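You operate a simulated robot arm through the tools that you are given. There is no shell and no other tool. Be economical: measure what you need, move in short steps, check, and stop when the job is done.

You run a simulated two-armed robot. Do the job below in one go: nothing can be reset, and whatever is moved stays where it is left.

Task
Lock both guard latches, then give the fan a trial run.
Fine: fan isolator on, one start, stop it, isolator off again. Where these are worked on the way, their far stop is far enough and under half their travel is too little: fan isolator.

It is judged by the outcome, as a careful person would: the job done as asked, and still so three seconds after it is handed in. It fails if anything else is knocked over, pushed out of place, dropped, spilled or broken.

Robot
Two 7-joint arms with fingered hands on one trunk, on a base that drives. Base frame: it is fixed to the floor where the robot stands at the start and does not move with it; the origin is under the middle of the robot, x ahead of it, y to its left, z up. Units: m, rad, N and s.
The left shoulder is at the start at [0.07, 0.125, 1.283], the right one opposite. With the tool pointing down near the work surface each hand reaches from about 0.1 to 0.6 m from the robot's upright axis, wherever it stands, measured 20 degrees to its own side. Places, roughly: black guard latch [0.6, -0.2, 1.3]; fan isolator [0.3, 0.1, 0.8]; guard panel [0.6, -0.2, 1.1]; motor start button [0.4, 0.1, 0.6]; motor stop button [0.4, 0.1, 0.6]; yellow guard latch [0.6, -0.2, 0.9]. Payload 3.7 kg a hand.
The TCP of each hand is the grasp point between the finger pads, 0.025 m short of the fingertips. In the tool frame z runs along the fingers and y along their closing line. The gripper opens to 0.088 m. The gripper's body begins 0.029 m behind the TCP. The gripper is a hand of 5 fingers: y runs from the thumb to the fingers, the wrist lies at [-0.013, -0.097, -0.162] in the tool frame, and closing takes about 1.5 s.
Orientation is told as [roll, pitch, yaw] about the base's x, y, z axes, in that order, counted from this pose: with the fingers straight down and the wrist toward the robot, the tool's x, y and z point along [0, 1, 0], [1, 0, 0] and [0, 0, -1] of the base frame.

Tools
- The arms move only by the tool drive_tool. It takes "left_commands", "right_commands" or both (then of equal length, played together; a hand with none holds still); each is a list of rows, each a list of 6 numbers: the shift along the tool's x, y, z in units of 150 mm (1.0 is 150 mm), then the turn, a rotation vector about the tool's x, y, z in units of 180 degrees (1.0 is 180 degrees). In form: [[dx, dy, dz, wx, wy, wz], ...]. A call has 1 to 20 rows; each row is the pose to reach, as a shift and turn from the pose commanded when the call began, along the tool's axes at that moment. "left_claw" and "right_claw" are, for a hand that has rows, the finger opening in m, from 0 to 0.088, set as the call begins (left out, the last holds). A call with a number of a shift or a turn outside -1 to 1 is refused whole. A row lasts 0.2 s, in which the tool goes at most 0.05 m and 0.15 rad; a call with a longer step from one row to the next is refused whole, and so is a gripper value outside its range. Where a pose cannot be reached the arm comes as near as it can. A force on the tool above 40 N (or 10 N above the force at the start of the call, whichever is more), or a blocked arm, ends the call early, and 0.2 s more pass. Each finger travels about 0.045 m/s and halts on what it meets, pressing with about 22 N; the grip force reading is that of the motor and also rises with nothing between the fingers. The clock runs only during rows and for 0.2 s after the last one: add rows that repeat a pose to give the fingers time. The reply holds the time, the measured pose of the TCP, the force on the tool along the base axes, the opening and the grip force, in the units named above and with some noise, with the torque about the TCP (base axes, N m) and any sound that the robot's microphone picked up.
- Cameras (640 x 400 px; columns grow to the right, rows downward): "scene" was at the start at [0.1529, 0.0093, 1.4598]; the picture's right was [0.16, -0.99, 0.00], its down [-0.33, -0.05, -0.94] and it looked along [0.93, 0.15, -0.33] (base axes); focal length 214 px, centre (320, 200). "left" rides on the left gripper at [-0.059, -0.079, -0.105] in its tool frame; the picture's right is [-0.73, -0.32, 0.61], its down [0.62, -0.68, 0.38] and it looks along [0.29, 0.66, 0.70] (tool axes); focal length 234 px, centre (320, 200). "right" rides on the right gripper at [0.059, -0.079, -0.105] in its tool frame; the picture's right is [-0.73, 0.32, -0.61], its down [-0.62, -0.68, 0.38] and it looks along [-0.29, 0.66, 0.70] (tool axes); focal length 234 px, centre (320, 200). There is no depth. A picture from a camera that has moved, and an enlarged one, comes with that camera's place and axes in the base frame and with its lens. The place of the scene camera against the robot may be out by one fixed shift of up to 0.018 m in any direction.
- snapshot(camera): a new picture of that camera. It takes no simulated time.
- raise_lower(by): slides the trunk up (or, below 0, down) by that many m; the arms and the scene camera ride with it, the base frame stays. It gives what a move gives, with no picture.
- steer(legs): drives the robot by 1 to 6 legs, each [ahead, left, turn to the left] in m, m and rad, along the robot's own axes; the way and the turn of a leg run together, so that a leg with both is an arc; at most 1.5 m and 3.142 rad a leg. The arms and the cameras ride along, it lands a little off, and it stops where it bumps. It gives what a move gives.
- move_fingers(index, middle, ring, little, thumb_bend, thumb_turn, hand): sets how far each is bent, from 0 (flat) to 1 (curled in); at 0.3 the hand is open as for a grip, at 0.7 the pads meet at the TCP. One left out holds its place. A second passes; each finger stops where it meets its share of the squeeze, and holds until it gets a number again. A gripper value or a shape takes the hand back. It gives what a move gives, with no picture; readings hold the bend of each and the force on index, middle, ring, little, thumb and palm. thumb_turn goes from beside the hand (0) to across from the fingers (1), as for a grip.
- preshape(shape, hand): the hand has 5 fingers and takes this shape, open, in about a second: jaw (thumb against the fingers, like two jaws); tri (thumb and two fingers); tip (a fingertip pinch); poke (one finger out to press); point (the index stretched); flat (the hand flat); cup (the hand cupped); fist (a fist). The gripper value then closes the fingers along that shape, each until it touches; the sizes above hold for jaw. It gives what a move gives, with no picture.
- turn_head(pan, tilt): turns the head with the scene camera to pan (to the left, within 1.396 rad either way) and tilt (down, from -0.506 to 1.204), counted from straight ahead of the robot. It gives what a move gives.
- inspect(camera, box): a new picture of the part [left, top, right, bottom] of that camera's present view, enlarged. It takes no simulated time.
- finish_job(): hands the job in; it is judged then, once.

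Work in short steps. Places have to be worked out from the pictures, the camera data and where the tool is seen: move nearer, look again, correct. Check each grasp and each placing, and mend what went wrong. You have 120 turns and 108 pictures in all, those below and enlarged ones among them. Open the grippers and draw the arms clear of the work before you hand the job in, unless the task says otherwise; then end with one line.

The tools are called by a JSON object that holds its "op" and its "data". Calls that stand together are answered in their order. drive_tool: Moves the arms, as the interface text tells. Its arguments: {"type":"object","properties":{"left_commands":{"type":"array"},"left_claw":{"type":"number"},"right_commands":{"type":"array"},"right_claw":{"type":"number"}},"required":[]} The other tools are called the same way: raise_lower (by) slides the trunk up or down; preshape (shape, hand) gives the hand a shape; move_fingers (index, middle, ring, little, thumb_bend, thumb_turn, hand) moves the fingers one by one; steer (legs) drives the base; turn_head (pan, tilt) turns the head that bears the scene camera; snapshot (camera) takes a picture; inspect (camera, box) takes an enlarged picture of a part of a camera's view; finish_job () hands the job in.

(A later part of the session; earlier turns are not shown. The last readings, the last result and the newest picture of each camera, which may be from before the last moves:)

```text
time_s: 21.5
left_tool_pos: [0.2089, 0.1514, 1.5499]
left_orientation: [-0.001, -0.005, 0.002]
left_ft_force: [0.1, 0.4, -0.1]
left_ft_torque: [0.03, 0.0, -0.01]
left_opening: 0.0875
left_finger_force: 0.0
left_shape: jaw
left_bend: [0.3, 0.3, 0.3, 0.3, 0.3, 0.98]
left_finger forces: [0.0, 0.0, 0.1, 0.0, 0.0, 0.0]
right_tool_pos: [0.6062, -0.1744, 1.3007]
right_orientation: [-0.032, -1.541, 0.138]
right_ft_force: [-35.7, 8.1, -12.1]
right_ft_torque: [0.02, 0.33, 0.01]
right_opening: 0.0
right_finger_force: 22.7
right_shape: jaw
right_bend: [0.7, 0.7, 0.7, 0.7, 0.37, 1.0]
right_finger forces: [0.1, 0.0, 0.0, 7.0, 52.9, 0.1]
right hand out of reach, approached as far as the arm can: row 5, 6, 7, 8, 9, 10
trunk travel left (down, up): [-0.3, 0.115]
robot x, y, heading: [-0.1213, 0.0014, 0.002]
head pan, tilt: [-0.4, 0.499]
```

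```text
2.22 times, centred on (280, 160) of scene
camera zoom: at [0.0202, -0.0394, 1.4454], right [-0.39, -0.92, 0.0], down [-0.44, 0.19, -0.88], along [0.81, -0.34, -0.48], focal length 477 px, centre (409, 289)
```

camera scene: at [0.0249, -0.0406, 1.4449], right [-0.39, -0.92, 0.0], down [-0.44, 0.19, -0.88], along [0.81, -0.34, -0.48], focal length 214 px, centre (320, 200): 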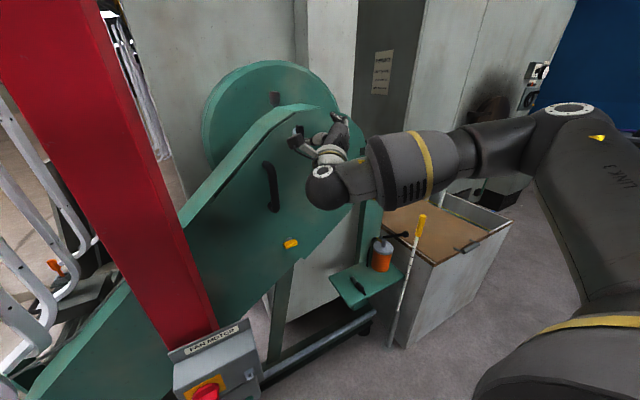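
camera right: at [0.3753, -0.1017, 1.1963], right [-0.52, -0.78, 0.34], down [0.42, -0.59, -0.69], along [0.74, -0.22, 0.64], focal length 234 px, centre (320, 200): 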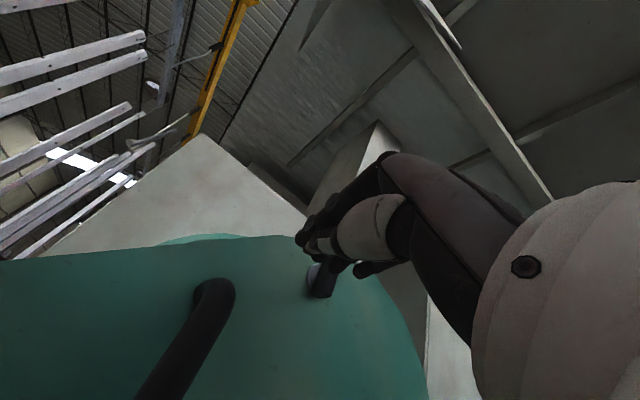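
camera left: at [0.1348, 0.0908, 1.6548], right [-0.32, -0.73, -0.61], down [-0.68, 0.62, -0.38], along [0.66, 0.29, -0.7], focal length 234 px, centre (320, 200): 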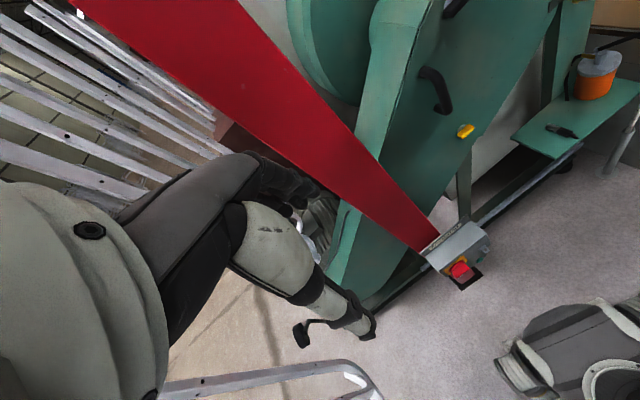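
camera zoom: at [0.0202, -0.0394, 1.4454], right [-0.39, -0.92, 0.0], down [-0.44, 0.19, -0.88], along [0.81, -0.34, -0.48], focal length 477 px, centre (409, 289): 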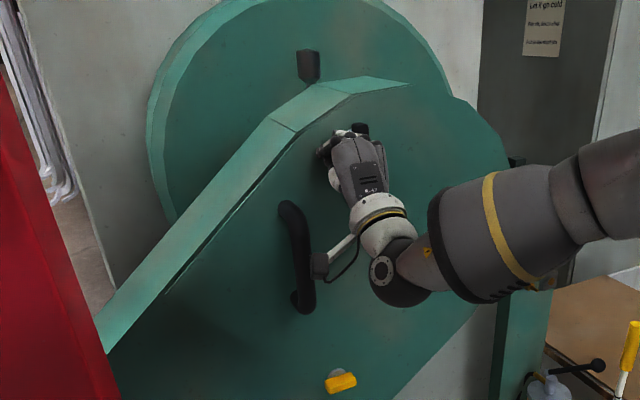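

The gap is gone; panel is shut against its stop. I back off and check the black latch.

{"op": "drive_tool", "data": {"right_commands": [[0, 0, -0.1, 0, 0, 0], [0, 0, -0.25, 0, 0, 0], [0, 0, -0.45, 0, 0, 0], [0, 0, -0.7, 0, 0, 0], [0, -0.15, -0.95, 0, 0, 0], [0, -0.3, -1.0, 0, 0, 0], [0, -0.5, -1.0, 0, 0, 0]]}}

{"op": "inspect", "data": {"camera": "scene", "box": [170, 90, 350, 270]}}

{"op": "inspect", "data": {"camera": "scene", "box": [280, 110, 330, 150]}}

```text
time_s: 23.1
left_tool_pos: [0.2155, 0.1508, 1.5501]
left_orientation: [-0.002, -0.001, 0.001]
left_ft_force: [-0.8, 0.2, -0.5]
left_ft_torque: [0.02, 0.03, 0.02]
left_opening: 0.0874
left_finger_force: 0.0
left_shape: jaw
left_bend: [0.3, 0.3, 0.3, 0.3, 0.3, 0.98]
left_finger forces: [0.1, 0.0, 0.0, 0.0, 0.1, 0.0]
right_tool_pos: [0.4602, -0.1945, 1.2269]
right_orientation: [-0.007, -1.542, 0.106]
right_ft_force: [1.0, -0.4, 0.2]
right_ft_torque: [0.01, -0.02, -0.06]
right_opening: 0.0
right_finger_force: 21.6
right_shape: jaw
right_bend: [0.7, 0.7, 0.7, 0.7, 0.38, 1.0]
right_finger forces: [0.0, 0.1, 0.0, 0.1, 0.1, 0.1]
trunk travel left (down, up): [-0.3, 0.115]
robot x, y, heading: [-0.1181, -0.0048, -0.004]
head pan, tilt: [-0.4, 0.499]
```

```text
2.22 times, centred on (260, 180) of scene
camera zoom: at [0.0262, -0.04, 1.4447], right [-0.39, -0.92, 0.0], down [-0.44, 0.19, -0.88], along [0.81, -0.34, -0.48], focal length 477 px, centre (453, 244)
```

zoom: 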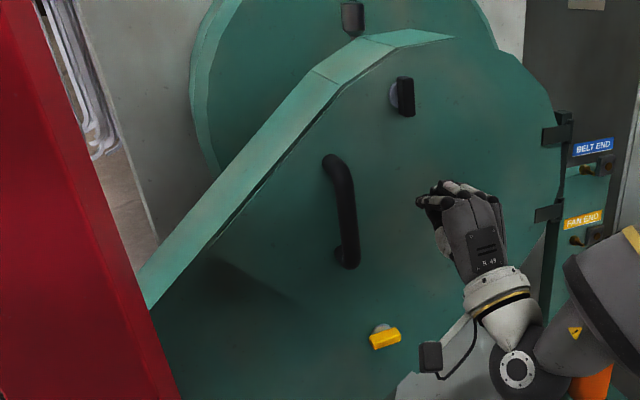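

```text
10.00 times, centred on (305, 130) of scene
camera zoom: at [0.0262, -0.04, 1.4447], right [-0.39, -0.92, 0.0], down [-0.44, 0.19, -0.88], along [0.81, -0.34, -0.48], focal length 2145 px, centre (470, 900)
```

zoom: 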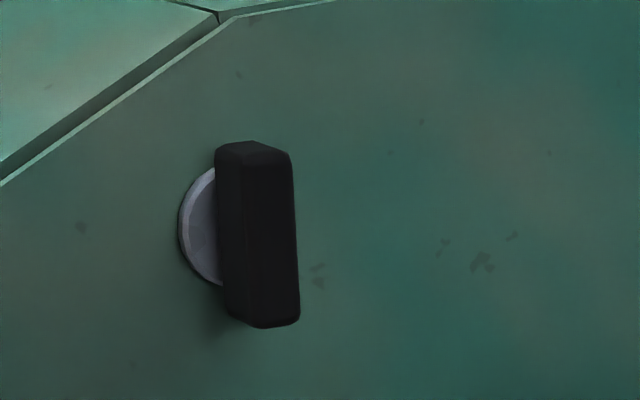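

The black bar is truly vertical (it aligns with the vertical vanishing direction) and the panel is shut. For the yellow latch I want the robot further left so that the hand can roll the full quarter turn; I check clearance on the left first.

{"op": "turn_head", "data": {"pan": 0.9, "tilt": 0.6}}

{"op": "snapshot", "data": {"camera": "scene"}}

```text
time_s: 24.6
left_tool_pos: [0.214, 0.1502, 1.551]
left_orientation: [-0.001, 0.0, 0.002]
left_ft_force: [0.0, 0.1, 1.2]
left_ft_torque: [-0.01, 0.01, -0.01]
left_opening: 0.0878
left_finger_force: 0.1
left_shape: jaw
left_bend: [0.3, 0.3, 0.3, 0.3, 0.3, 0.98]
left_finger forces: [0.0, 0.0, 0.0, 0.0, 0.0, 0.0]
right_tool_pos: [0.4612, -0.1941, 1.227]
right_orientation: [0.009, -1.541, 0.094]
right_ft_force: [-0.1, -0.2, 0.2]
right_ft_torque: [0.02, 0.03, -0.02]
right_opening: 0.0
right_finger_force: 22.0
right_shape: jaw
right_bend: [0.7, 0.7, 0.7, 0.7, 0.38, 1.0]
right_finger forces: [0.1, 0.1, 0.1, 0.1, 0.1, 0.0]
trunk travel left (down, up): [-0.3, 0.115]
robot x, y, heading: [-0.1198, 0.0015, -0.003]
head pan, tilt: [0.901, 0.6]
```

```text
69 pictures are left
camera scene: at [-0.0034, 0.0642, 1.4357], right [0.78, -0.62, 0.0], down [-0.35, -0.44, -0.83], along [0.51, 0.65, -0.56], focal length 214 px, centre (320, 200)
```

scene: 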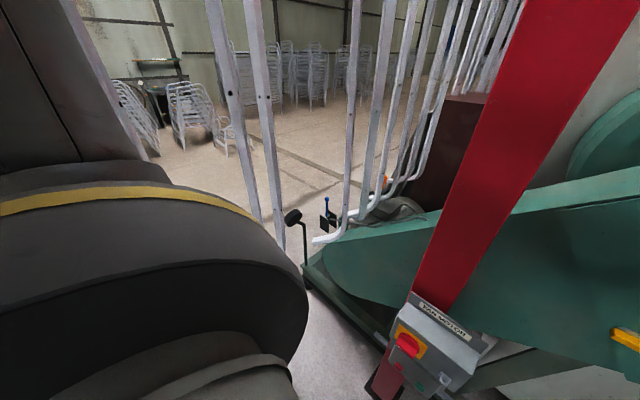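

Plenty of room on the left. I drive 0.15 m left, then lower the trunk 0.25 m to bring the yellow latch to shoulder level.

{"op": "steer", "data": {"legs": [[0, 0.15, 0]]}}

{"op": "turn_head", "data": {"pan": -0.45, "tilt": 0.6}}

{"op": "snapshot", "data": {"camera": "scene"}}

```text
time_s: 25.9
left_tool_pos: [0.2132, 0.2985, 1.5501]
left_orientation: [-0.001, -0.001, 0.001]
left_ft_force: [0.6, -0.4, -0.7]
left_ft_torque: [-0.01, 0.01, 0.02]
left_opening: 0.0875
left_finger_force: 0.0
left_shape: jaw
left_bend: [0.3, 0.3, 0.3, 0.3, 0.3, 0.98]
left_finger forces: [0.0, 0.0, 0.0, 0.0, 0.0, 0.0]
right_tool_pos: [0.4612, -0.0469, 1.2273]
right_orientation: [-0.005, -1.54, 0.103]
right_ft_force: [-0.3, 0.3, 0.2]
right_ft_torque: [0.01, 0.02, -0.01]
right_opening: 0.0
right_finger_force: 22.3
right_shape: jaw
right_bend: [0.7, 0.7, 0.7, 0.7, 0.38, 1.0]
right_finger forces: [0.0, 0.0, 0.1, 0.0, 0.0, 0.0]
trunk travel left (down, up): [-0.3, 0.115]
robot x, y, heading: [-0.121, 0.1442, 0.007]
head pan, tilt: [0.901, 0.6]
```

```text
time_s: 27.4
left_tool_pos: [0.2138, 0.2973, 1.5503]
left_orientation: [0.001, -0.001, 0.001]
left_ft_force: [0.4, -0.5, 0.2]
left_ft_torque: [-0.01, 0.01, 0.02]
left_opening: 0.0877
left_finger_force: 0.0
left_shape: jaw
left_bend: [0.3, 0.3, 0.3, 0.3, 0.3, 0.98]
left_finger forces: [0.0, 0.1, 0.1, 0.1, 0.0, 0.0]
right_tool_pos: [0.4601, -0.0461, 1.2277]
right_orientation: [0.006, -1.541, 0.093]
right_ft_force: [0.0, 0.5, 0.7]
right_ft_torque: [0.06, -0.04, -0.02]
right_opening: 0.0002
right_finger_force: 21.7
right_shape: jaw
right_bend: [0.7, 0.7, 0.7, 0.7, 0.38, 1.0]
right_finger forces: [0.1, 0.0, 0.0, 0.0, 0.0, 0.0]
trunk travel left (down, up): [-0.3, 0.115]
robot x, y, heading: [-0.1208, 0.1441, 0.001]
head pan, tilt: [-0.45, 0.6]
```

```text
68 pictures are left
camera scene: at [0.0211, 0.1041, 1.4357], right [-0.43, -0.9, 0.0], down [-0.51, 0.24, -0.83], along [0.74, -0.36, -0.56], focal length 214 px, centre (320, 200)
```

scene: 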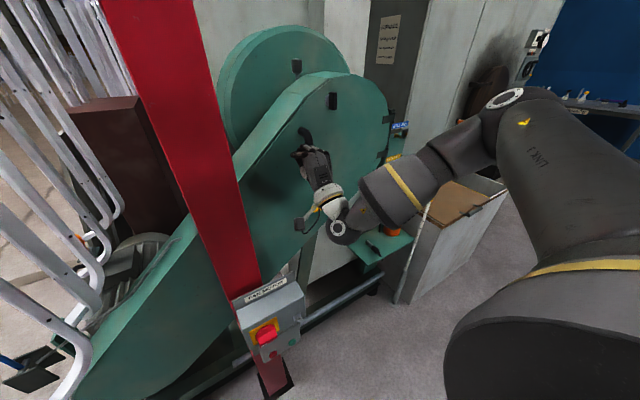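

Clear. I shift the hand right to be in line with the yellow latch, then lower the trunk.

{"op": "drive_tool", "data": {"right_commands": [[-0.2, 0, -0.05, 0, 0, 0], [-0.45, 0, -0.05, 0, 0, 0], [-0.7, 0, -0.05, 0, 0, 0], [-0.85, 0, -0.05, 0, 0, 0], [-0.85, 0, -0.05, 0, 0, 0]], "right_claw": 0.088}}

{"op": "raise_lower", "data": {"by": -0.28}}

{"op": "snapshot", "data": {"camera": "scene"}}

{"op": "snapshot", "data": {"camera": "right"}}

```text
time_s: 28.6
left_tool_pos: [0.2143, 0.2973, 1.5504]
left_orientation: [-0.001, -0.001, 0.002]
left_ft_force: [-0.6, 0.6, -1.1]
left_ft_torque: [-0.01, 0.01, -0.02]
left_opening: 0.0876
left_finger_force: 0.0
left_shape: jaw
left_bend: [0.3, 0.3, 0.3, 0.3, 0.3, 0.98]
left_finger forces: [0.0, 0.1, 0.0, 0.1, 0.0, 0.1]
right_tool_pos: [0.4646, -0.1736, 1.2299]
right_orientation: [-0.01, -1.541, 0.109]
right_ft_force: [1.2, 0.0, 1.1]
right_ft_torque: [-0.02, 0.0, -0.02]
right_opening: 0.0879
right_finger_force: 0.1
right_shape: jaw
right_bend: [0.3, 0.3, 0.3, 0.3, 0.3, 0.98]
right_finger forces: [0.1, 0.0, 0.1, 0.0, 0.0, 0.0]
trunk travel left (down, up): [-0.3, 0.115]
robot x, y, heading: [-0.1234, 0.148, 0.003]
head pan, tilt: [-0.45, 0.6]
```

```text
time_s: 31.4
left_tool_pos: [0.2119, 0.2977, 1.2708]
left_orientation: [-0.003, -0.002, 0.003]
left_ft_force: [-0.5, 0.3, 0.4]
left_ft_torque: [0.0, 0.01, 0.02]
left_opening: 0.0874
left_finger_force: 0.0
left_shape: jaw
left_bend: [0.3, 0.3, 0.3, 0.3, 0.3, 0.98]
left_finger forces: [0.0, 0.0, 0.0, 0.0, 0.0, 0.0]
right_tool_pos: [0.4699, -0.1746, 0.9371]
right_orientation: [0.057, -1.503, 0.042]
right_ft_force: [-0.6, -0.1, 0.3]
right_ft_torque: [0.01, -0.01, 0.01]
right_opening: 0.0876
right_finger_force: 0.1
right_shape: jaw
right_bend: [0.3, 0.3, 0.3, 0.3, 0.3, 0.98]
right_finger forces: [0.0, 0.1, 0.1, 0.0, 0.1, 0.1]
trunk travel left (down, up): [-0.02, 0.395]
robot x, y, heading: [-0.1163, 0.1441, 0.004]
head pan, tilt: [-0.45, 0.6]
```

```text
67 pictures are left
camera scene: at [0.2797, 0.1044, 1.1231], right [-0.43, -0.9, 0.0], down [-0.51, 0.25, -0.83], along [0.74, -0.36, -0.56], focal length 214 px, centre (320, 200)
```

scene: 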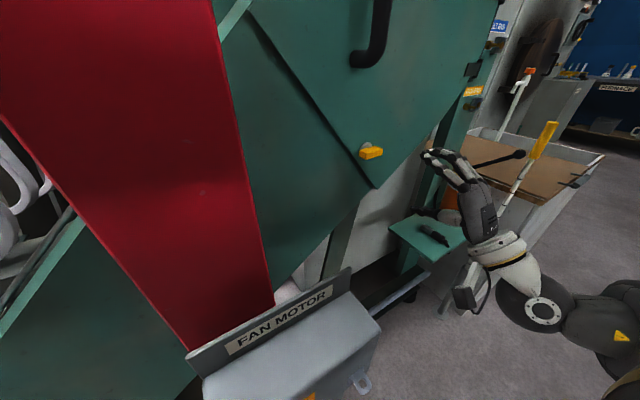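

```text
66 pictures are left
camera right: at [0.3557, -0.1255, 0.8663], right [-0.51, -0.78, 0.36], down [0.4, -0.58, -0.71], along [0.76, -0.22, 0.61], focal length 234 px, centre (320, 200)
```

right: 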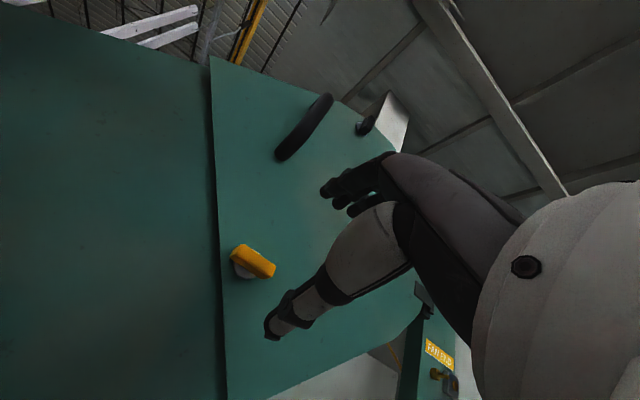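

Yellow bar ≈ [0.62,-0.166,0.952]. Before gripping, I test in free air whether the hand can roll the full 90° clockwise here.

{"op": "drive_tool", "data": {"right_commands": [[0, 0, 0, 0, 0, 0.045], [0, 0, 0, 0, 0, 0.09], [0, 0, 0, 0, 0, 0.135], [0, 0, 0, 0, 0, 0.18], [0, 0, 0, 0, 0, 0.225], [0, 0, 0, 0, 0, 0.27], [0, 0, 0, 0, 0, 0.315], [0, 0, 0, 0, 0, 0.36], [0, 0, 0, 0, 0, 0.405], [0, 0, 0, 0, 0, 0.45], [0, 0, 0, 0, 0, 0.5]]}}

{"op": "snapshot", "data": {"camera": "scene"}}

```text
refused: row 11 steps farther than a row can; nothing moved
```

```text
65 pictures are left
camera scene: at [0.2797, 0.1044, 1.1231], right [-0.43, -0.9, 0.0], down [-0.51, 0.25, -0.83], along [0.74, -0.36, -0.56], focal length 214 px, centre (320, 200)
```

scene: 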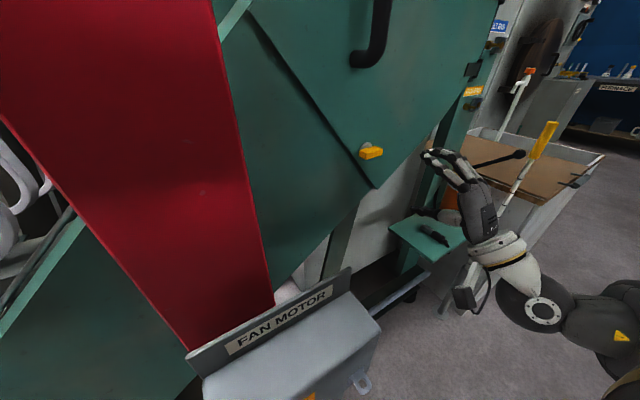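

The last step was a touch too long; same test with even steps.

{"op": "drive_tool", "data": {"right_commands": [[0, 0, 0, 0, 0, 0.045], [0, 0, 0, 0, 0, 0.09], [0, 0, 0, 0, 0, 0.135], [0, 0, 0, 0, 0, 0.18], [0, 0, 0, 0, 0, 0.225], [0, 0, 0, 0, 0, 0.27], [0, 0, 0, 0, 0, 0.315], [0, 0, 0, 0, 0, 0.36], [0, 0, 0, 0, 0, 0.405], [0, 0, 0, 0, 0, 0.45], [0, 0, 0, 0, 0, 0.48]]}}

{"op": "snapshot", "data": {"camera": "scene"}}

```text
time_s: 33.9
left_tool_pos: [0.214, 0.2981, 1.2702]
left_orientation: [-0.002, 0.001, 0.003]
left_ft_force: [0.3, 0.2, -0.3]
left_ft_torque: [0.01, -0.01, 0.05]
left_opening: 0.0877
left_finger_force: 0.1
left_shape: jaw
left_bend: [0.3, 0.3, 0.3, 0.3, 0.3, 0.98]
left_finger forces: [0.0, 0.1, 0.0, 0.0, 0.0, 0.0]
right_tool_pos: [0.5483, -0.1986, 0.8903]
right_orientation: [1.499, -0.058, -1.468]
right_ft_force: [-0.7, 0.3, -0.6]
right_ft_torque: [0.01, -0.02, -0.01]
right_opening: 0.0877
right_finger_force: 0.1
right_shape: jaw
right_bend: [0.3, 0.3, 0.3, 0.3, 0.3, 0.98]
right_finger forces: [0.0, 0.0, 0.1, 0.1, 0.0, 0.1]
right hand out of reach, approached as far as the arm can: row 1, 2, 3, 4, 5, 6, 7, 8, 9, 10, 11
trunk travel left (down, up): [-0.02, 0.395]
robot x, y, heading: [-0.121, 0.1465, 0.001]
head pan, tilt: [-0.45, 0.6]
```

```text
64 pictures are left
camera scene: at [0.2802, 0.1044, 1.1228], right [-0.43, -0.9, 0.0], down [-0.51, 0.25, -0.83], along [0.74, -0.36, -0.56], focal length 214 px, centre (320, 200)
```

scene: 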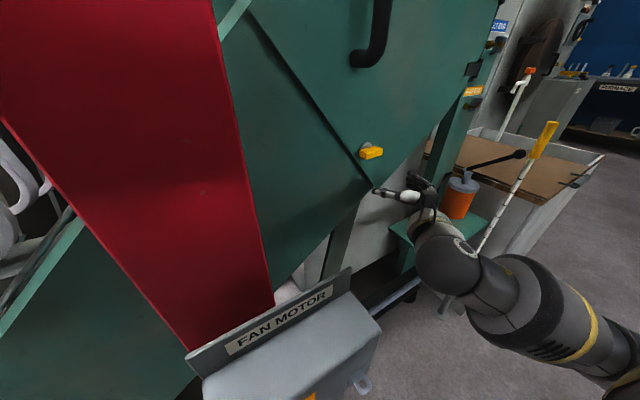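

Full roll works but only farther forward/lower: the shoulder is too close. I back the base 0.17 m, straight away from the panel.

{"op": "steer", "data": {"legs": [[-0.17, 0, 0]]}}

{"op": "snapshot", "data": {"camera": "scene"}}

```text
time_s: 35.3
left_tool_pos: [0.0426, 0.2968, 1.2713]
left_orientation: [-0.001, -0.002, 0.001]
left_ft_force: [0.5, 0.1, -0.4]
left_ft_torque: [-0.01, -0.02, -0.01]
left_opening: 0.0874
left_finger_force: 0.1
left_shape: jaw
left_bend: [0.3, 0.3, 0.3, 0.3, 0.3, 0.98]
left_finger forces: [0.0, 0.0, 0.0, 0.1, 0.0, 0.0]
right_tool_pos: [0.3783, -0.1989, 0.8917]
right_orientation: [1.504, -0.06, -1.469]
right_ft_force: [0.7, -0.4, -0.3]
right_ft_torque: [-0.05, 0.02, 0.01]
right_opening: 0.0876
right_finger_force: 0.1
right_shape: jaw
right_bend: [0.3, 0.3, 0.3, 0.3, 0.3, 0.98]
right_finger forces: [0.0, 0.0, 0.1, 0.0, 0.0, 0.0]
trunk travel left (down, up): [-0.02, 0.395]
robot x, y, heading: [-0.2883, 0.1464, 0.001]
head pan, tilt: [-0.45, 0.6]
```

```text
63 pictures are left
camera scene: at [0.1094, 0.1036, 1.1231], right [-0.44, -0.9, 0.0], down [-0.51, 0.25, -0.83], along [0.74, -0.36, -0.56], focal length 214 px, centre (320, 200)
```

scene: 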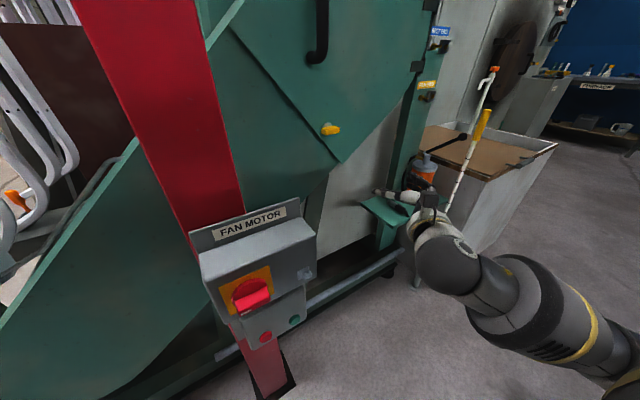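

There is space now. I advance, staying rolled, toward the yellow latch, to check this pose is reachable.

{"op": "drive_tool", "data": {"right_commands": [[0.1, -0.03, 0.18, 0, 0.005, 0], [0.19, -0.05, 0.36, 0, 0.01, 0], [0.28, -0.08, 0.54, 0, 0.015, 0], [0.37, -0.1, 0.72, 0, 0.02, 0], [0.46, -0.127, 0.9, 0, 0.021, 0], [0.46, -0.127, 0.95, 0, 0.021, 0], [0.46, -0.127, 0.95, 0, 0.021, 0]]}}

{"op": "snapshot", "data": {"camera": "right"}}

```text
time_s: 36.9
left_tool_pos: [0.0434, 0.2969, 1.2707]
left_orientation: [-0.001, 0.0, -0.001]
left_ft_force: [-0.8, -0.6, 0.7]
left_ft_torque: [0.02, -0.04, -0.02]
left_opening: 0.0879
left_finger_force: 0.1
left_shape: jaw
left_bend: [0.3, 0.3, 0.3, 0.3, 0.3, 0.98]
left_finger forces: [0.0, 0.0, 0.0, 0.0, 0.0, 0.0]
right_tool_pos: [0.5221, -0.1625, 0.9484]
right_orientation: [1.567, -0.058, -1.47]
right_ft_force: [-0.3, 0.7, -0.6]
right_ft_torque: [-0.02, -0.03, 0.02]
right_opening: 0.0875
right_finger_force: 0.1
right_shape: jaw
right_bend: [0.3, 0.3, 0.3, 0.3, 0.3, 0.98]
right_finger forces: [0.0, 0.0, 0.0, 0.0, 0.0, 0.0]
trunk travel left (down, up): [-0.02, 0.395]
robot x, y, heading: [-0.2895, 0.1473, -0.002]
head pan, tilt: [-0.45, 0.6]
```

```text
62 pictures are left
camera right: at [0.4095, -0.0906, 1.0037], right [-0.57, -0.42, -0.7], down [0.31, 0.68, -0.66], along [0.76, -0.6, -0.25], focal length 234 px, centre (320, 200)
```

right: 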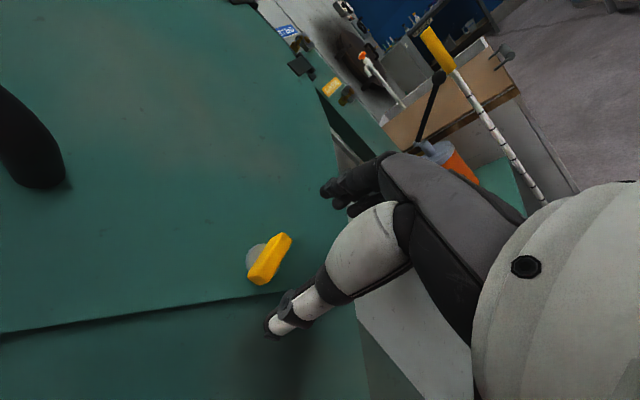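

Rolled pose is reachable. Yellow bar refined to [0.62,-0.166,0.948]. I roll back to level here, checking reach on the whole arc.

{"op": "drive_tool", "data": {"right_commands": [[0, 0, 0, 0, 0, -0.044], [0, 0, 0, 0, 0, -0.088], [0, 0, 0, 0, 0, -0.132], [0, 0, 0, 0, 0, -0.176], [0, 0, 0, 0, 0, -0.22], [0, 0, 0, 0, 0, -0.264], [0, 0, 0, 0, 0, -0.308], [0, 0, 0, 0, 0, -0.352], [0, 0, 0, 0, 0, -0.396], [0, 0, 0, 0, 0, -0.44], [0, 0, 0, 0, 0, -0.482]]}}

{"op": "snapshot", "data": {"camera": "right"}}

```text
time_s: 39.3
left_tool_pos: [0.0437, 0.2976, 1.2698]
left_orientation: [-0.001, 0.0, 0.002]
left_ft_force: [0.6, 0.4, 0.7]
left_ft_torque: [-0.01, -0.03, -0.05]
left_opening: 0.0874
left_finger_force: 0.0
left_shape: jaw
left_bend: [0.3, 0.3, 0.3, 0.3, 0.3, 0.98]
left_finger forces: [0.1, 0.1, 0.0, 0.1, 0.0, 0.0]
right_tool_pos: [0.5224, -0.1614, 0.9489]
right_orientation: [-0.987, -1.565, 1.089]
right_ft_force: [0.8, 0.2, 0.2]
right_ft_torque: [0.01, -0.04, -0.01]
right_opening: 0.0878
right_finger_force: 0.0
right_shape: jaw
right_bend: [0.3, 0.3, 0.3, 0.3, 0.3, 0.98]
right_finger forces: [0.0, 0.1, 0.0, 0.0, 0.0, 0.0]
trunk travel left (down, up): [-0.02, 0.395]
robot x, y, heading: [-0.29, 0.1466, 0.005]
head pan, tilt: [-0.45, 0.6]
```

```text
61 pictures are left
camera right: at [0.4122, -0.1146, 0.871], right [-0.53, -0.78, 0.33], down [0.44, -0.59, -0.68], along [0.72, -0.22, 0.66], focal length 234 px, centre (320, 200)
```

right: 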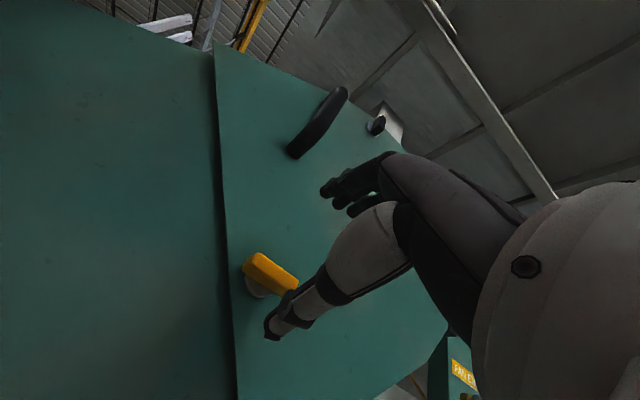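

All reachable. I advance onto the yellow bar.

{"op": "drive_tool", "data": {"right_commands": [[-0.05, 0, 0.13, 0, 0, 0], [-0.087, 0, 0.26, 0, 0, 0], [-0.087, 0, 0.39, 0, 0, 0], [-0.087, 0, 0.49, 0, 0, 0], [-0.087, 0, 0.57, 0, 0, 0], [-0.087, 0, 0.57, 0, 0, 0]]}}

{"op": "inspect", "data": {"camera": "right", "box": [160, 130, 480, 400]}}

{"op": "inspect", "data": {"camera": "scene", "box": [230, 70, 430, 230]}}

```text
time_s: 40.7
left_tool_pos: [0.0431, 0.2976, 1.2706]
left_orientation: [0.0, -0.003, 0.0]
left_ft_force: [0.1, -0.1, 0.4]
left_ft_torque: [0.0, 0.01, -0.03]
left_opening: 0.0875
left_finger_force: 0.0
left_shape: jaw
left_bend: [0.3, 0.3, 0.3, 0.3, 0.3, 0.98]
left_finger forces: [0.0, 0.0, 0.1, 0.0, 0.1, 0.0]
right_tool_pos: [0.607, -0.1678, 0.9501]
right_orientation: [-1.468, -1.567, 1.568]
right_ft_force: [-18.1, -0.4, -3.9]
right_ft_torque: [0.1, -0.86, -0.09]
right_opening: 0.0859
right_finger_force: 0.1
right_shape: jaw
right_bend: [0.3, 0.3, 0.3, 0.3, 0.3, 0.98]
right_finger forces: [0.2, 17.9, 0.1, 0.0, 0.1, 0.0]
trunk travel left (down, up): [-0.02, 0.395]
robot x, y, heading: [-0.2921, 0.1484, -0.002]
head pan, tilt: [-0.45, 0.6]
```

```text
1.48 times, centred on (320, 265) of right
camera zoom: at [0.4973, -0.1193, 0.8719], right [-0.53, -0.78, 0.33], down [0.44, -0.58, -0.68], along [0.72, -0.22, 0.66], focal length 347 px, centre (320, 104)
```

zoom: 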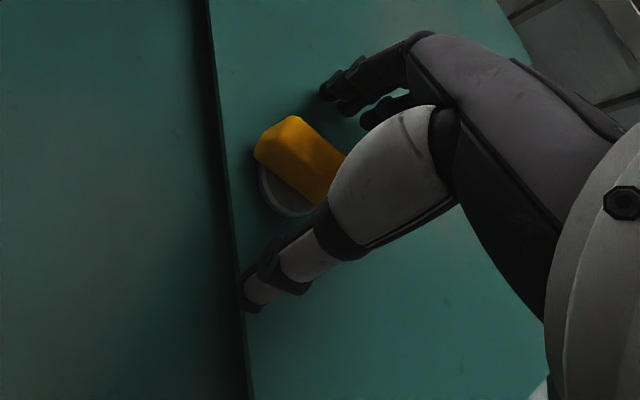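

```text
2.50 times, centred on (330, 150) of scene
camera zoom: at [0.1081, 0.103, 1.1234], right [-0.44, -0.9, 0.0], down [-0.51, 0.25, -0.83], along [0.74, -0.36, -0.56], focal length 536 px, centre (295, 325)
```

zoom: 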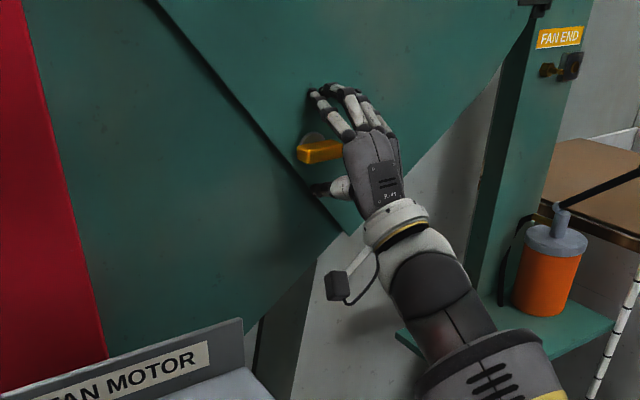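

Middle fingertip touches the panel lightly; I back off 6 mm and close on the bar.

{"op": "drive_tool", "data": {"right_commands": [[0.01, 0, -0.04, 0, 0, 0], [0.01, 0, -0.04, 0, 0, 0], [0.01, 0, -0.04, 0, 0, 0], [0.01, 0, -0.04, 0, 0, 0], [0.01, 0, -0.04, 0, 0, 0], [0.01, 0, -0.04, 0, 0, 0], [0.01, 0, -0.04, 0, 0, 0], [0.01, 0, -0.04, 0, 0, 0], [0.01, 0, -0.04, 0, 0, 0], [0.01, 0, -0.04, 0, 0, 0]], "right_claw": 0.0}}

{"op": "inspect", "data": {"camera": "right", "box": [160, 130, 480, 400]}}

```text
time_s: 42.9
left_tool_pos: [0.0447, 0.2966, 1.2702]
left_orientation: [-0.001, -0.003, 0.0]
left_ft_force: [-0.5, -0.2, -0.1]
left_ft_torque: [-0.02, -0.02, -0.02]
left_opening: 0.0878
left_finger_force: 0.1
left_shape: jaw
left_bend: [0.3, 0.3, 0.3, 0.3, 0.3, 0.98]
left_finger forces: [0.1, 0.1, 0.1, 0.0, 0.0, 0.0]
right_tool_pos: [0.6033, -0.1656, 0.9482]
right_orientation: [-0.427, -1.567, 0.529]
right_ft_force: [-17.8, -2.1, -10.9]
right_ft_torque: [0.03, 0.34, 0.05]
right_opening: 0.0046
right_finger_force: 21.6
right_shape: jaw
right_bend: [0.7, 0.46, 0.64, 0.62, 0.57, 1.0]
right_finger forces: [19.1, 0.0, 2.1, 0.0, 32.6, 0.0]
trunk travel left (down, up): [-0.02, 0.395]
robot x, y, heading: [-0.2862, 0.1464, -0.004]
head pan, tilt: [-0.45, 0.6]
```

```text
1.48 times, centred on (320, 265) of right
camera zoom: at [0.4922, -0.1179, 0.8703], right [-0.53, -0.78, 0.33], down [0.44, -0.58, -0.68], along [0.72, -0.22, 0.65], focal length 347 px, centre (320, 104)
```

zoom: 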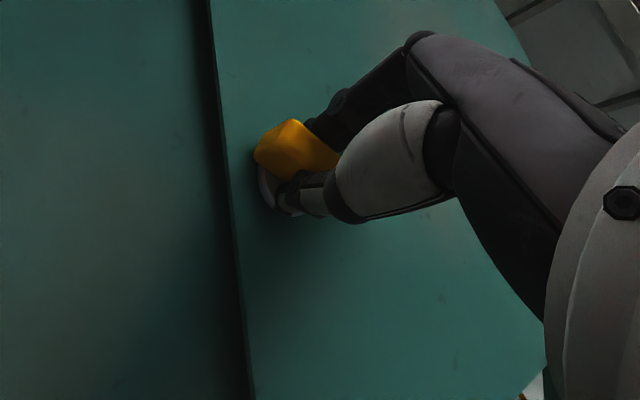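

Gripped by index and thumb. I turn clockwise in small steps.

{"op": "drive_tool", "data": {"right_commands": [[0, 0, -0.02, 0, 0, 0.03], [0, 0, -0.03, 0, 0, 0.06], [0, 0, -0.03, 0, 0, 0.09], [0, 0, -0.03, 0, 0, 0.12], [0, 0, -0.03, 0, 0, 0.15], [0, 0, -0.03, 0, 0, 0.15]]}}

{"op": "inspect", "data": {"camera": "right", "box": [160, 130, 480, 400]}}

{"op": "inspect", "data": {"camera": "scene", "box": [230, 70, 430, 230]}}

```text
time_s: 44.3
left_tool_pos: [0.0461, 0.2977, 1.2705]
left_orientation: [-0.002, 0.002, 0.002]
left_ft_force: [0.2, 0.6, 0.6]
left_ft_torque: [0.0, 0.01, 0.03]
left_opening: 0.0878
left_finger_force: 0.0
left_shape: jaw
left_bend: [0.3, 0.3, 0.3, 0.3, 0.3, 0.98]
left_finger forces: [0.1, 0.0, 0.1, 0.1, 0.0, 0.0]
right_tool_pos: [0.6002, -0.1642, 0.9455]
right_orientation: [1.556, -1.102, -1.457]
right_ft_force: [14.1, 7.4, -5.8]
right_ft_torque: [0.08, -0.03, 0.11]
right_opening: 0.0038
right_finger_force: 22.5
right_shape: jaw
right_bend: [0.7, 0.46, 0.54, 0.62, 0.56, 1.0]
right_finger forces: [17.3, 0.0, 2.3, 0.0, 25.2, 0.0]
trunk travel left (down, up): [-0.02, 0.395]
robot x, y, heading: [-0.2901, 0.1509, 0.001]
head pan, tilt: [-0.45, 0.6]
```

```text
1.48 times, centred on (320, 265) of right
camera zoom: at [0.487, -0.0874, 0.9039], right [-0.52, -0.85, -0.04], down [0.4, -0.21, -0.89], along [0.75, -0.48, 0.45], focal length 347 px, centre (320, 104)
```

zoom: 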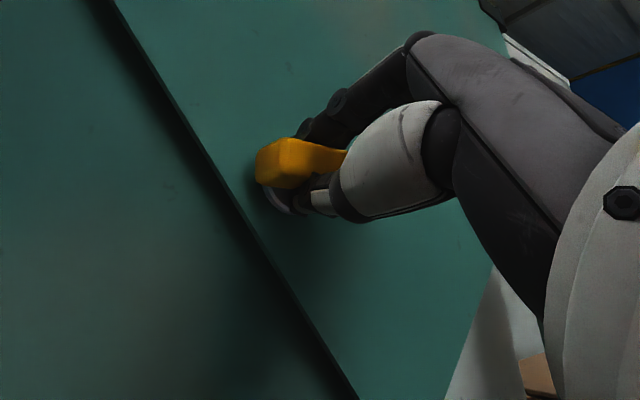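

```text
2.50 times, centred on (330, 150) of scene
camera zoom: at [0.1121, 0.1043, 1.122], right [-0.44, -0.9, 0.0], down [-0.51, 0.25, -0.82], along [0.74, -0.36, -0.57], focal length 536 px, centre (295, 325)
```

zoom: 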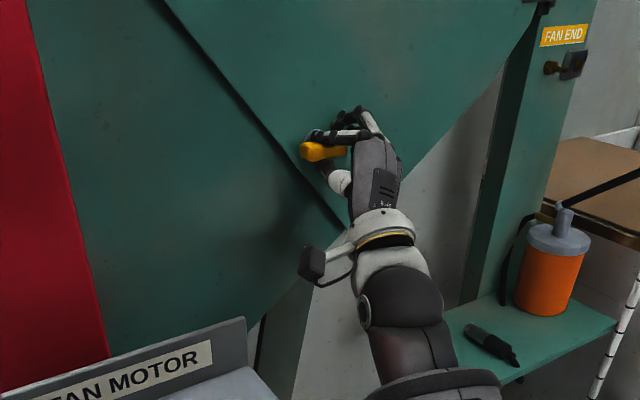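

The hand rolled but the bar did not follow: only the index gripped, slightly above the bar's line (bar nearer z 0.94). I open, roll back to level and drop 8 mm.

{"op": "drive_tool", "data": {"right_commands": [[0, 0, 0, 0, 0, 0], [0, 0, 0, 0, 0, 0], [0, 0, 0, 0, 0, 0], [0, 0, 0, 0, 0, 0], [0, 0, 0, 0, 0, 0], [0, 0, 0, 0, 0, 0], [0, 0, 0, 0, 0, 0], [0, 0, -0.12, 0, 0, 0], [0, 0, -0.24, 0, 0, -0.04], [0, 0, -0.35, 0, 0, -0.08], [0, 0, -0.35, 0, 0, -0.12], [0, 0, -0.35, 0, 0, -0.15], [0, 0, -0.35, 0, 0, -0.15]], "right_claw": 0.088}}

{"op": "snapshot", "data": {"camera": "right"}}

{"op": "inspect", "data": {"camera": "scene", "box": [300, 100, 360, 150]}}

```text
time_s: 47.1
left_tool_pos: [0.0446, 0.2972, 1.2701]
left_orientation: [-0.002, 0.0, -0.001]
left_ft_force: [-0.1, -0.6, -0.2]
left_ft_torque: [-0.01, 0.0, -0.03]
left_opening: 0.0877
left_finger_force: 0.1
left_shape: jaw
left_bend: [0.3, 0.3, 0.3, 0.3, 0.3, 0.98]
left_finger forces: [0.0, 0.0, 0.0, 0.1, 0.1, 0.0]
right_tool_pos: [0.5454, -0.1724, 0.9475]
right_orientation: [-0.841, -1.565, 0.941]
right_ft_force: [-0.5, 0.4, -0.4]
right_ft_torque: [-0.03, -0.01, -0.01]
right_opening: 0.0877
right_finger_force: 0.0
right_shape: jaw
right_bend: [0.3, 0.3, 0.3, 0.3, 0.3, 0.98]
right_finger forces: [0.0, 0.0, 0.1, 0.0, 0.0, 0.0]
trunk travel left (down, up): [-0.02, 0.395]
robot x, y, heading: [-0.289, 0.1461, 0.003]
head pan, tilt: [-0.45, 0.6]
```

```text
55 pictures are left
camera right: at [0.4358, -0.1233, 0.8703], right [-0.53, -0.78, 0.33], down [0.44, -0.58, -0.68], along [0.72, -0.22, 0.66], focal length 234 px, centre (320, 200)
```

right: 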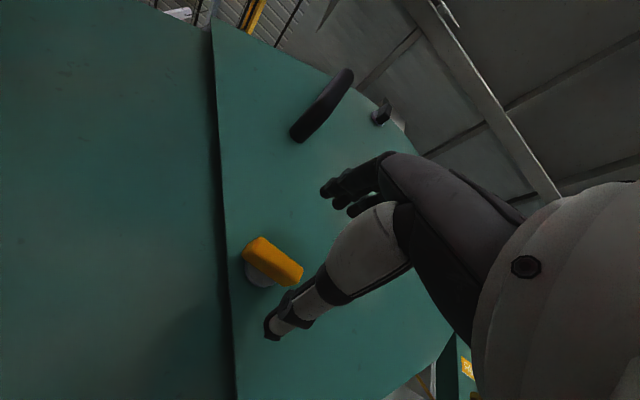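

```text
8.00 times, centred on (330, 125) of scene
camera zoom: at [0.11, 0.1036, 1.1228], right [-0.44, -0.9, 0.0], down [-0.51, 0.25, -0.83], along [0.74, -0.36, -0.56], focal length 1716 px, centre (240, 800)
```

zoom: 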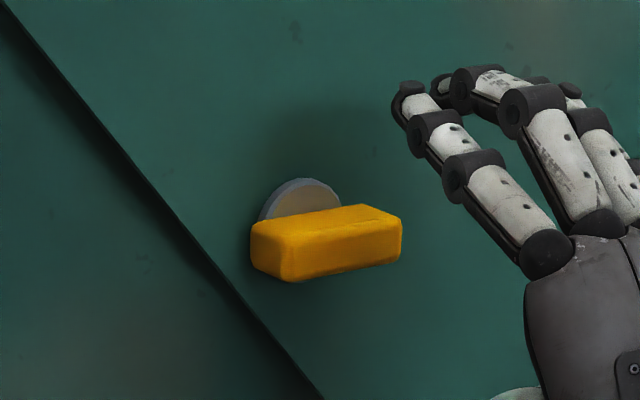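

The fingers here sit at tool x ≈ 0.01 down to −0.05 and the middle one fouls the panel, so gripping this bar is poor. Instead I'll use the thumb tip (≈ tool [0,-0.053,0.025]) to lift the bar's left end: first place the thumb just under it.

{"op": "drive_tool", "data": {"right_commands": [[0.06, 0.12, 0, 0, 0, 0], [0.107, 0.23, 0, 0, 0, 0], [0.107, 0.23, 0.1, 0, 0, 0], [0.107, 0.23, 0.2, 0, 0, 0], [0.107, 0.23, 0.3, 0, 0, 0], [0.107, 0.23, 0.36, 0, 0, 0], [0.107, 0.23, 0.36, 0, 0, 0]]}}

{"op": "inspect", "data": {"camera": "right", "box": [160, 150, 400, 350]}}

{"op": "inspect", "data": {"camera": "scene", "box": [290, 90, 370, 150]}}

```text
time_s: 48.7
left_tool_pos: [0.0428, 0.2965, 1.2701]
left_orientation: [0.0, -0.003, -0.001]
left_ft_force: [0.5, -0.4, 0.2]
left_ft_torque: [0.02, 0.03, 0.02]
left_opening: 0.0878
left_finger_force: 0.0
left_shape: jaw
left_bend: [0.3, 0.3, 0.3, 0.3, 0.3, 0.98]
left_finger forces: [0.0, 0.0, 0.0, 0.0, 0.0, 0.0]
right_tool_pos: [0.5971, -0.1513, 0.9844]
right_orientation: [-1.107, -1.567, 1.207]
right_ft_force: [-13.6, -1.0, -2.9]
right_ft_torque: [0.0, 0.62, -0.01]
right_opening: 0.0879
right_finger_force: 0.0
right_shape: jaw
right_bend: [0.3, 0.3, 0.3, 0.3, 0.23, 0.97]
right_finger forces: [0.0, 0.0, 0.0, 0.0, 12.2, 0.0]
trunk travel left (down, up): [-0.02, 0.395]
robot x, y, heading: [-0.289, 0.1465, -0.005]
head pan, tilt: [-0.45, 0.6]
```

```text
2.00 times, centred on (280, 250) of right
camera zoom: at [0.4869, -0.1025, 0.9068], right [-0.53, -0.78, 0.33], down [0.44, -0.58, -0.68], along [0.72, -0.22, 0.66], focal length 468 px, centre (400, 100)
```

zoom: 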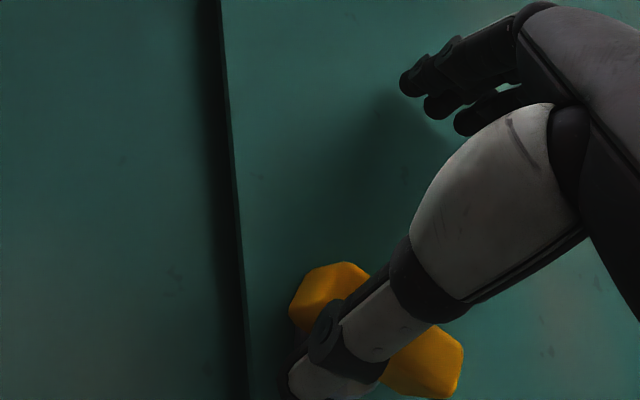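

```text
6.67 times, centred on (330, 120) of scene
camera zoom: at [0.1087, 0.1033, 1.1233], right [-0.44, -0.9, 0.0], down [-0.51, 0.25, -0.83], along [0.74, -0.36, -0.56], focal length 1430 px, centre (253, 733)
```

zoom: 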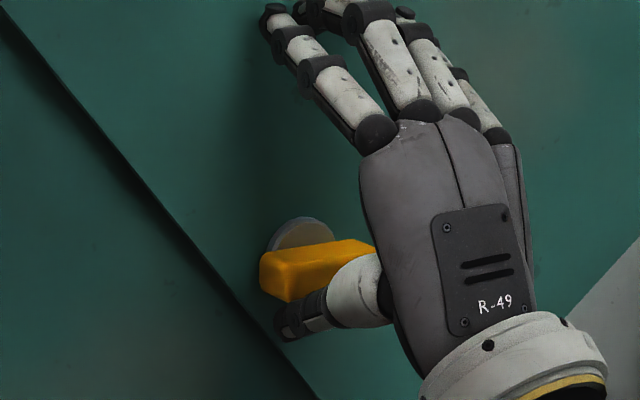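

The thumb sits beneath the bar's left half, tip just on the panel. I back off 3 mm and sweep it up along the arc to about 60°.

{"op": "drive_tool", "data": {"right_commands": [[0, 0, -0.02, 0, 0, 0], [0, 0.04, -0.02, 0, 0, 0], [0.021, 0.069, -0.02, 0, 0, 0], [0.035, 0.103, -0.02, 0, 0, 0], [0.039, 0.139, -0.02, 0, 0, 0], [0.034, 0.175, -0.02, 0, 0, 0], [0.034, 0.175, -0.02, 0, 0, 0]]}}

{"op": "inspect", "data": {"camera": "scene", "box": [290, 90, 370, 150]}}

```text
time_s: 50.3
left_tool_pos: [0.0447, 0.2979, 1.2693]
left_orientation: [-0.002, 0.001, 0.001]
left_ft_force: [0.0, 0.0, 0.6]
left_ft_torque: [-0.02, 0.03, 0.02]
left_opening: 0.0877
left_finger_force: 0.0
left_shape: jaw
left_bend: [0.3, 0.3, 0.3, 0.3, 0.3, 0.98]
left_finger forces: [0.0, 0.1, 0.1, 0.0, 0.1, 0.1]
right_tool_pos: [0.5944, -0.1449, 1.0082]
right_orientation: [-0.769, -1.568, 0.87]
right_ft_force: [-0.9, 0.8, -1.3]
right_ft_torque: [0.02, 0.03, 0.01]
right_opening: 0.088
right_finger_force: 0.0
right_shape: jaw
right_bend: [0.3, 0.3, 0.3, 0.3, 0.28, 0.97]
right_finger forces: [0.0, 0.0, 0.1, 0.0, 0.7, 0.0]
trunk travel left (down, up): [-0.02, 0.395]
robot x, y, heading: [-0.2893, 0.1497, 0.0]
head pan, tilt: [-0.45, 0.6]
```

```text
6.67 times, centred on (330, 120) of scene
camera zoom: at [0.11, 0.1036, 1.1228], right [-0.44, -0.9, 0.0], down [-0.51, 0.25, -0.83], along [0.74, -0.36, -0.56], focal length 1430 px, centre (253, 733)
```

zoom: 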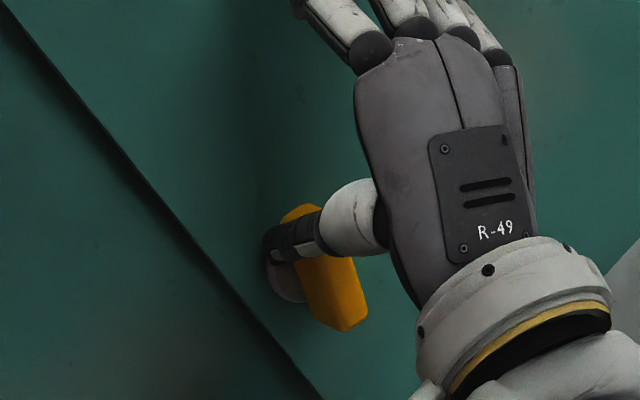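

The bar follows well (~60°). I continue the arc to and slightly past 90°.

{"op": "drive_tool", "data": {"right_commands": [[-0.008, 0.016, 0, 0, 0, 0], [-0.015, 0.033, 0, 0, 0, 0], [-0.026, 0.048, 0, 0, 0, 0], [-0.037, 0.062, 0, 0, 0, 0], [-0.052, 0.07, 0, 0, 0, 0], [-0.068, 0.075, 0, 0, 0, 0], [-0.068, 0.075, 0, 0, 0, 0]]}}

{"op": "inspect", "data": {"camera": "scene", "box": [290, 90, 370, 150]}}

```text
time_s: 51.9
left_tool_pos: [0.0451, 0.2978, 1.2696]
left_orientation: [-0.003, 0.001, -0.001]
left_ft_force: [-0.1, 0.4, -1.0]
left_ft_torque: [-0.02, -0.02, 0.0]
left_opening: 0.0876
left_finger_force: 0.1
left_shape: jaw
left_bend: [0.3, 0.3, 0.3, 0.3, 0.3, 0.98]
left_finger forces: [0.1, 0.0, 0.0, 0.0, 0.0, 0.1]
right_tool_pos: [0.595, -0.1547, 1.02]
right_orientation: [-0.654, -1.567, 0.757]
right_ft_force: [0.2, 1.8, -0.4]
right_ft_torque: [0.06, 0.01, 0.03]
right_opening: 0.0882
right_finger_force: 0.0
right_shape: jaw
right_bend: [0.3, 0.3, 0.3, 0.3, 0.3, 0.96]
right_finger forces: [0.0, 0.0, 0.0, 0.1, 1.7, 0.0]
trunk travel left (down, up): [-0.02, 0.395]
robot x, y, heading: [-0.2908, 0.1446, 0.0]
head pan, tilt: [-0.45, 0.6]
```

```text
6.67 times, centred on (330, 120) of scene
camera zoom: at [0.11, 0.1038, 1.1228], right [-0.44, -0.9, 0.0], down [-0.51, 0.25, -0.83], along [0.74, -0.36, -0.56], focal length 1430 px, centre (253, 733)
```

zoom: 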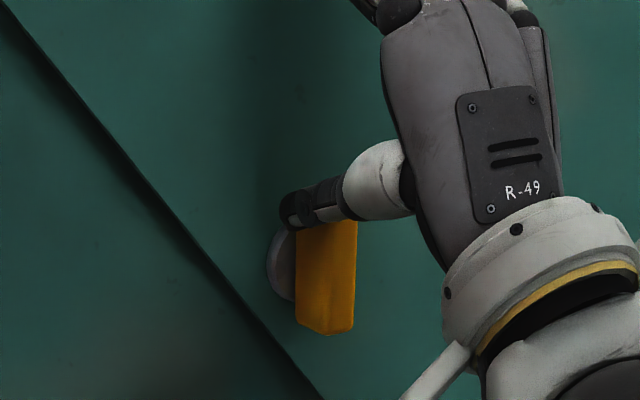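

Bar looks upright at only ~2 N. I push a few mm further right to feel for the stop.

{"op": "drive_tool", "data": {"right_commands": [[-0.015, 0, 0, 0, 0, 0], [-0.03, 0, 0, 0, 0, 0], [-0.045, 0, 0, 0, 0, 0], [-0.045, 0, 0, 0, 0, 0]]}}

{"op": "inspect", "data": {"camera": "scene", "box": [290, 90, 370, 150]}}

```text
time_s: 52.9
left_tool_pos: [0.0444, 0.2978, 1.2709]
left_orientation: [-0.001, 0.001, 0.0]
left_ft_force: [-0.9, 0.6, 0.2]
left_ft_torque: [0.0, -0.04, 0.0]
left_opening: 0.0877
left_finger_force: 0.1
left_shape: jaw
left_bend: [0.3, 0.3, 0.3, 0.3, 0.3, 0.98]
left_finger forces: [0.0, 0.0, 0.0, 0.0, 0.0, 0.0]
right_tool_pos: [0.5962, -0.1611, 1.0184]
right_orientation: [-0.753, -1.566, 0.857]
right_ft_force: [-0.8, 6.7, 0.3]
right_ft_torque: [0.28, 0.03, 0.08]
right_opening: 0.088
right_finger_force: 0.0
right_shape: jaw
right_bend: [0.3, 0.3, 0.3, 0.3, 0.3, 0.93]
right_finger forces: [0.1, 0.0, 0.0, 0.0, 5.6, 0.0]
trunk travel left (down, up): [-0.02, 0.395]
robot x, y, heading: [-0.2901, 0.1458, 0.001]
head pan, tilt: [-0.45, 0.6]
```

```text
6.67 times, centred on (330, 120) of scene
camera zoom: at [0.1099, 0.1042, 1.1229], right [-0.44, -0.9, 0.0], down [-0.51, 0.25, -0.83], along [0.74, -0.36, -0.56], focal length 1430 px, centre (253, 733)
```

zoom: 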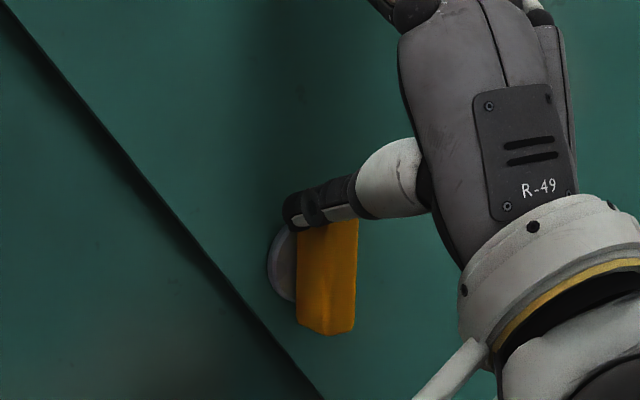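

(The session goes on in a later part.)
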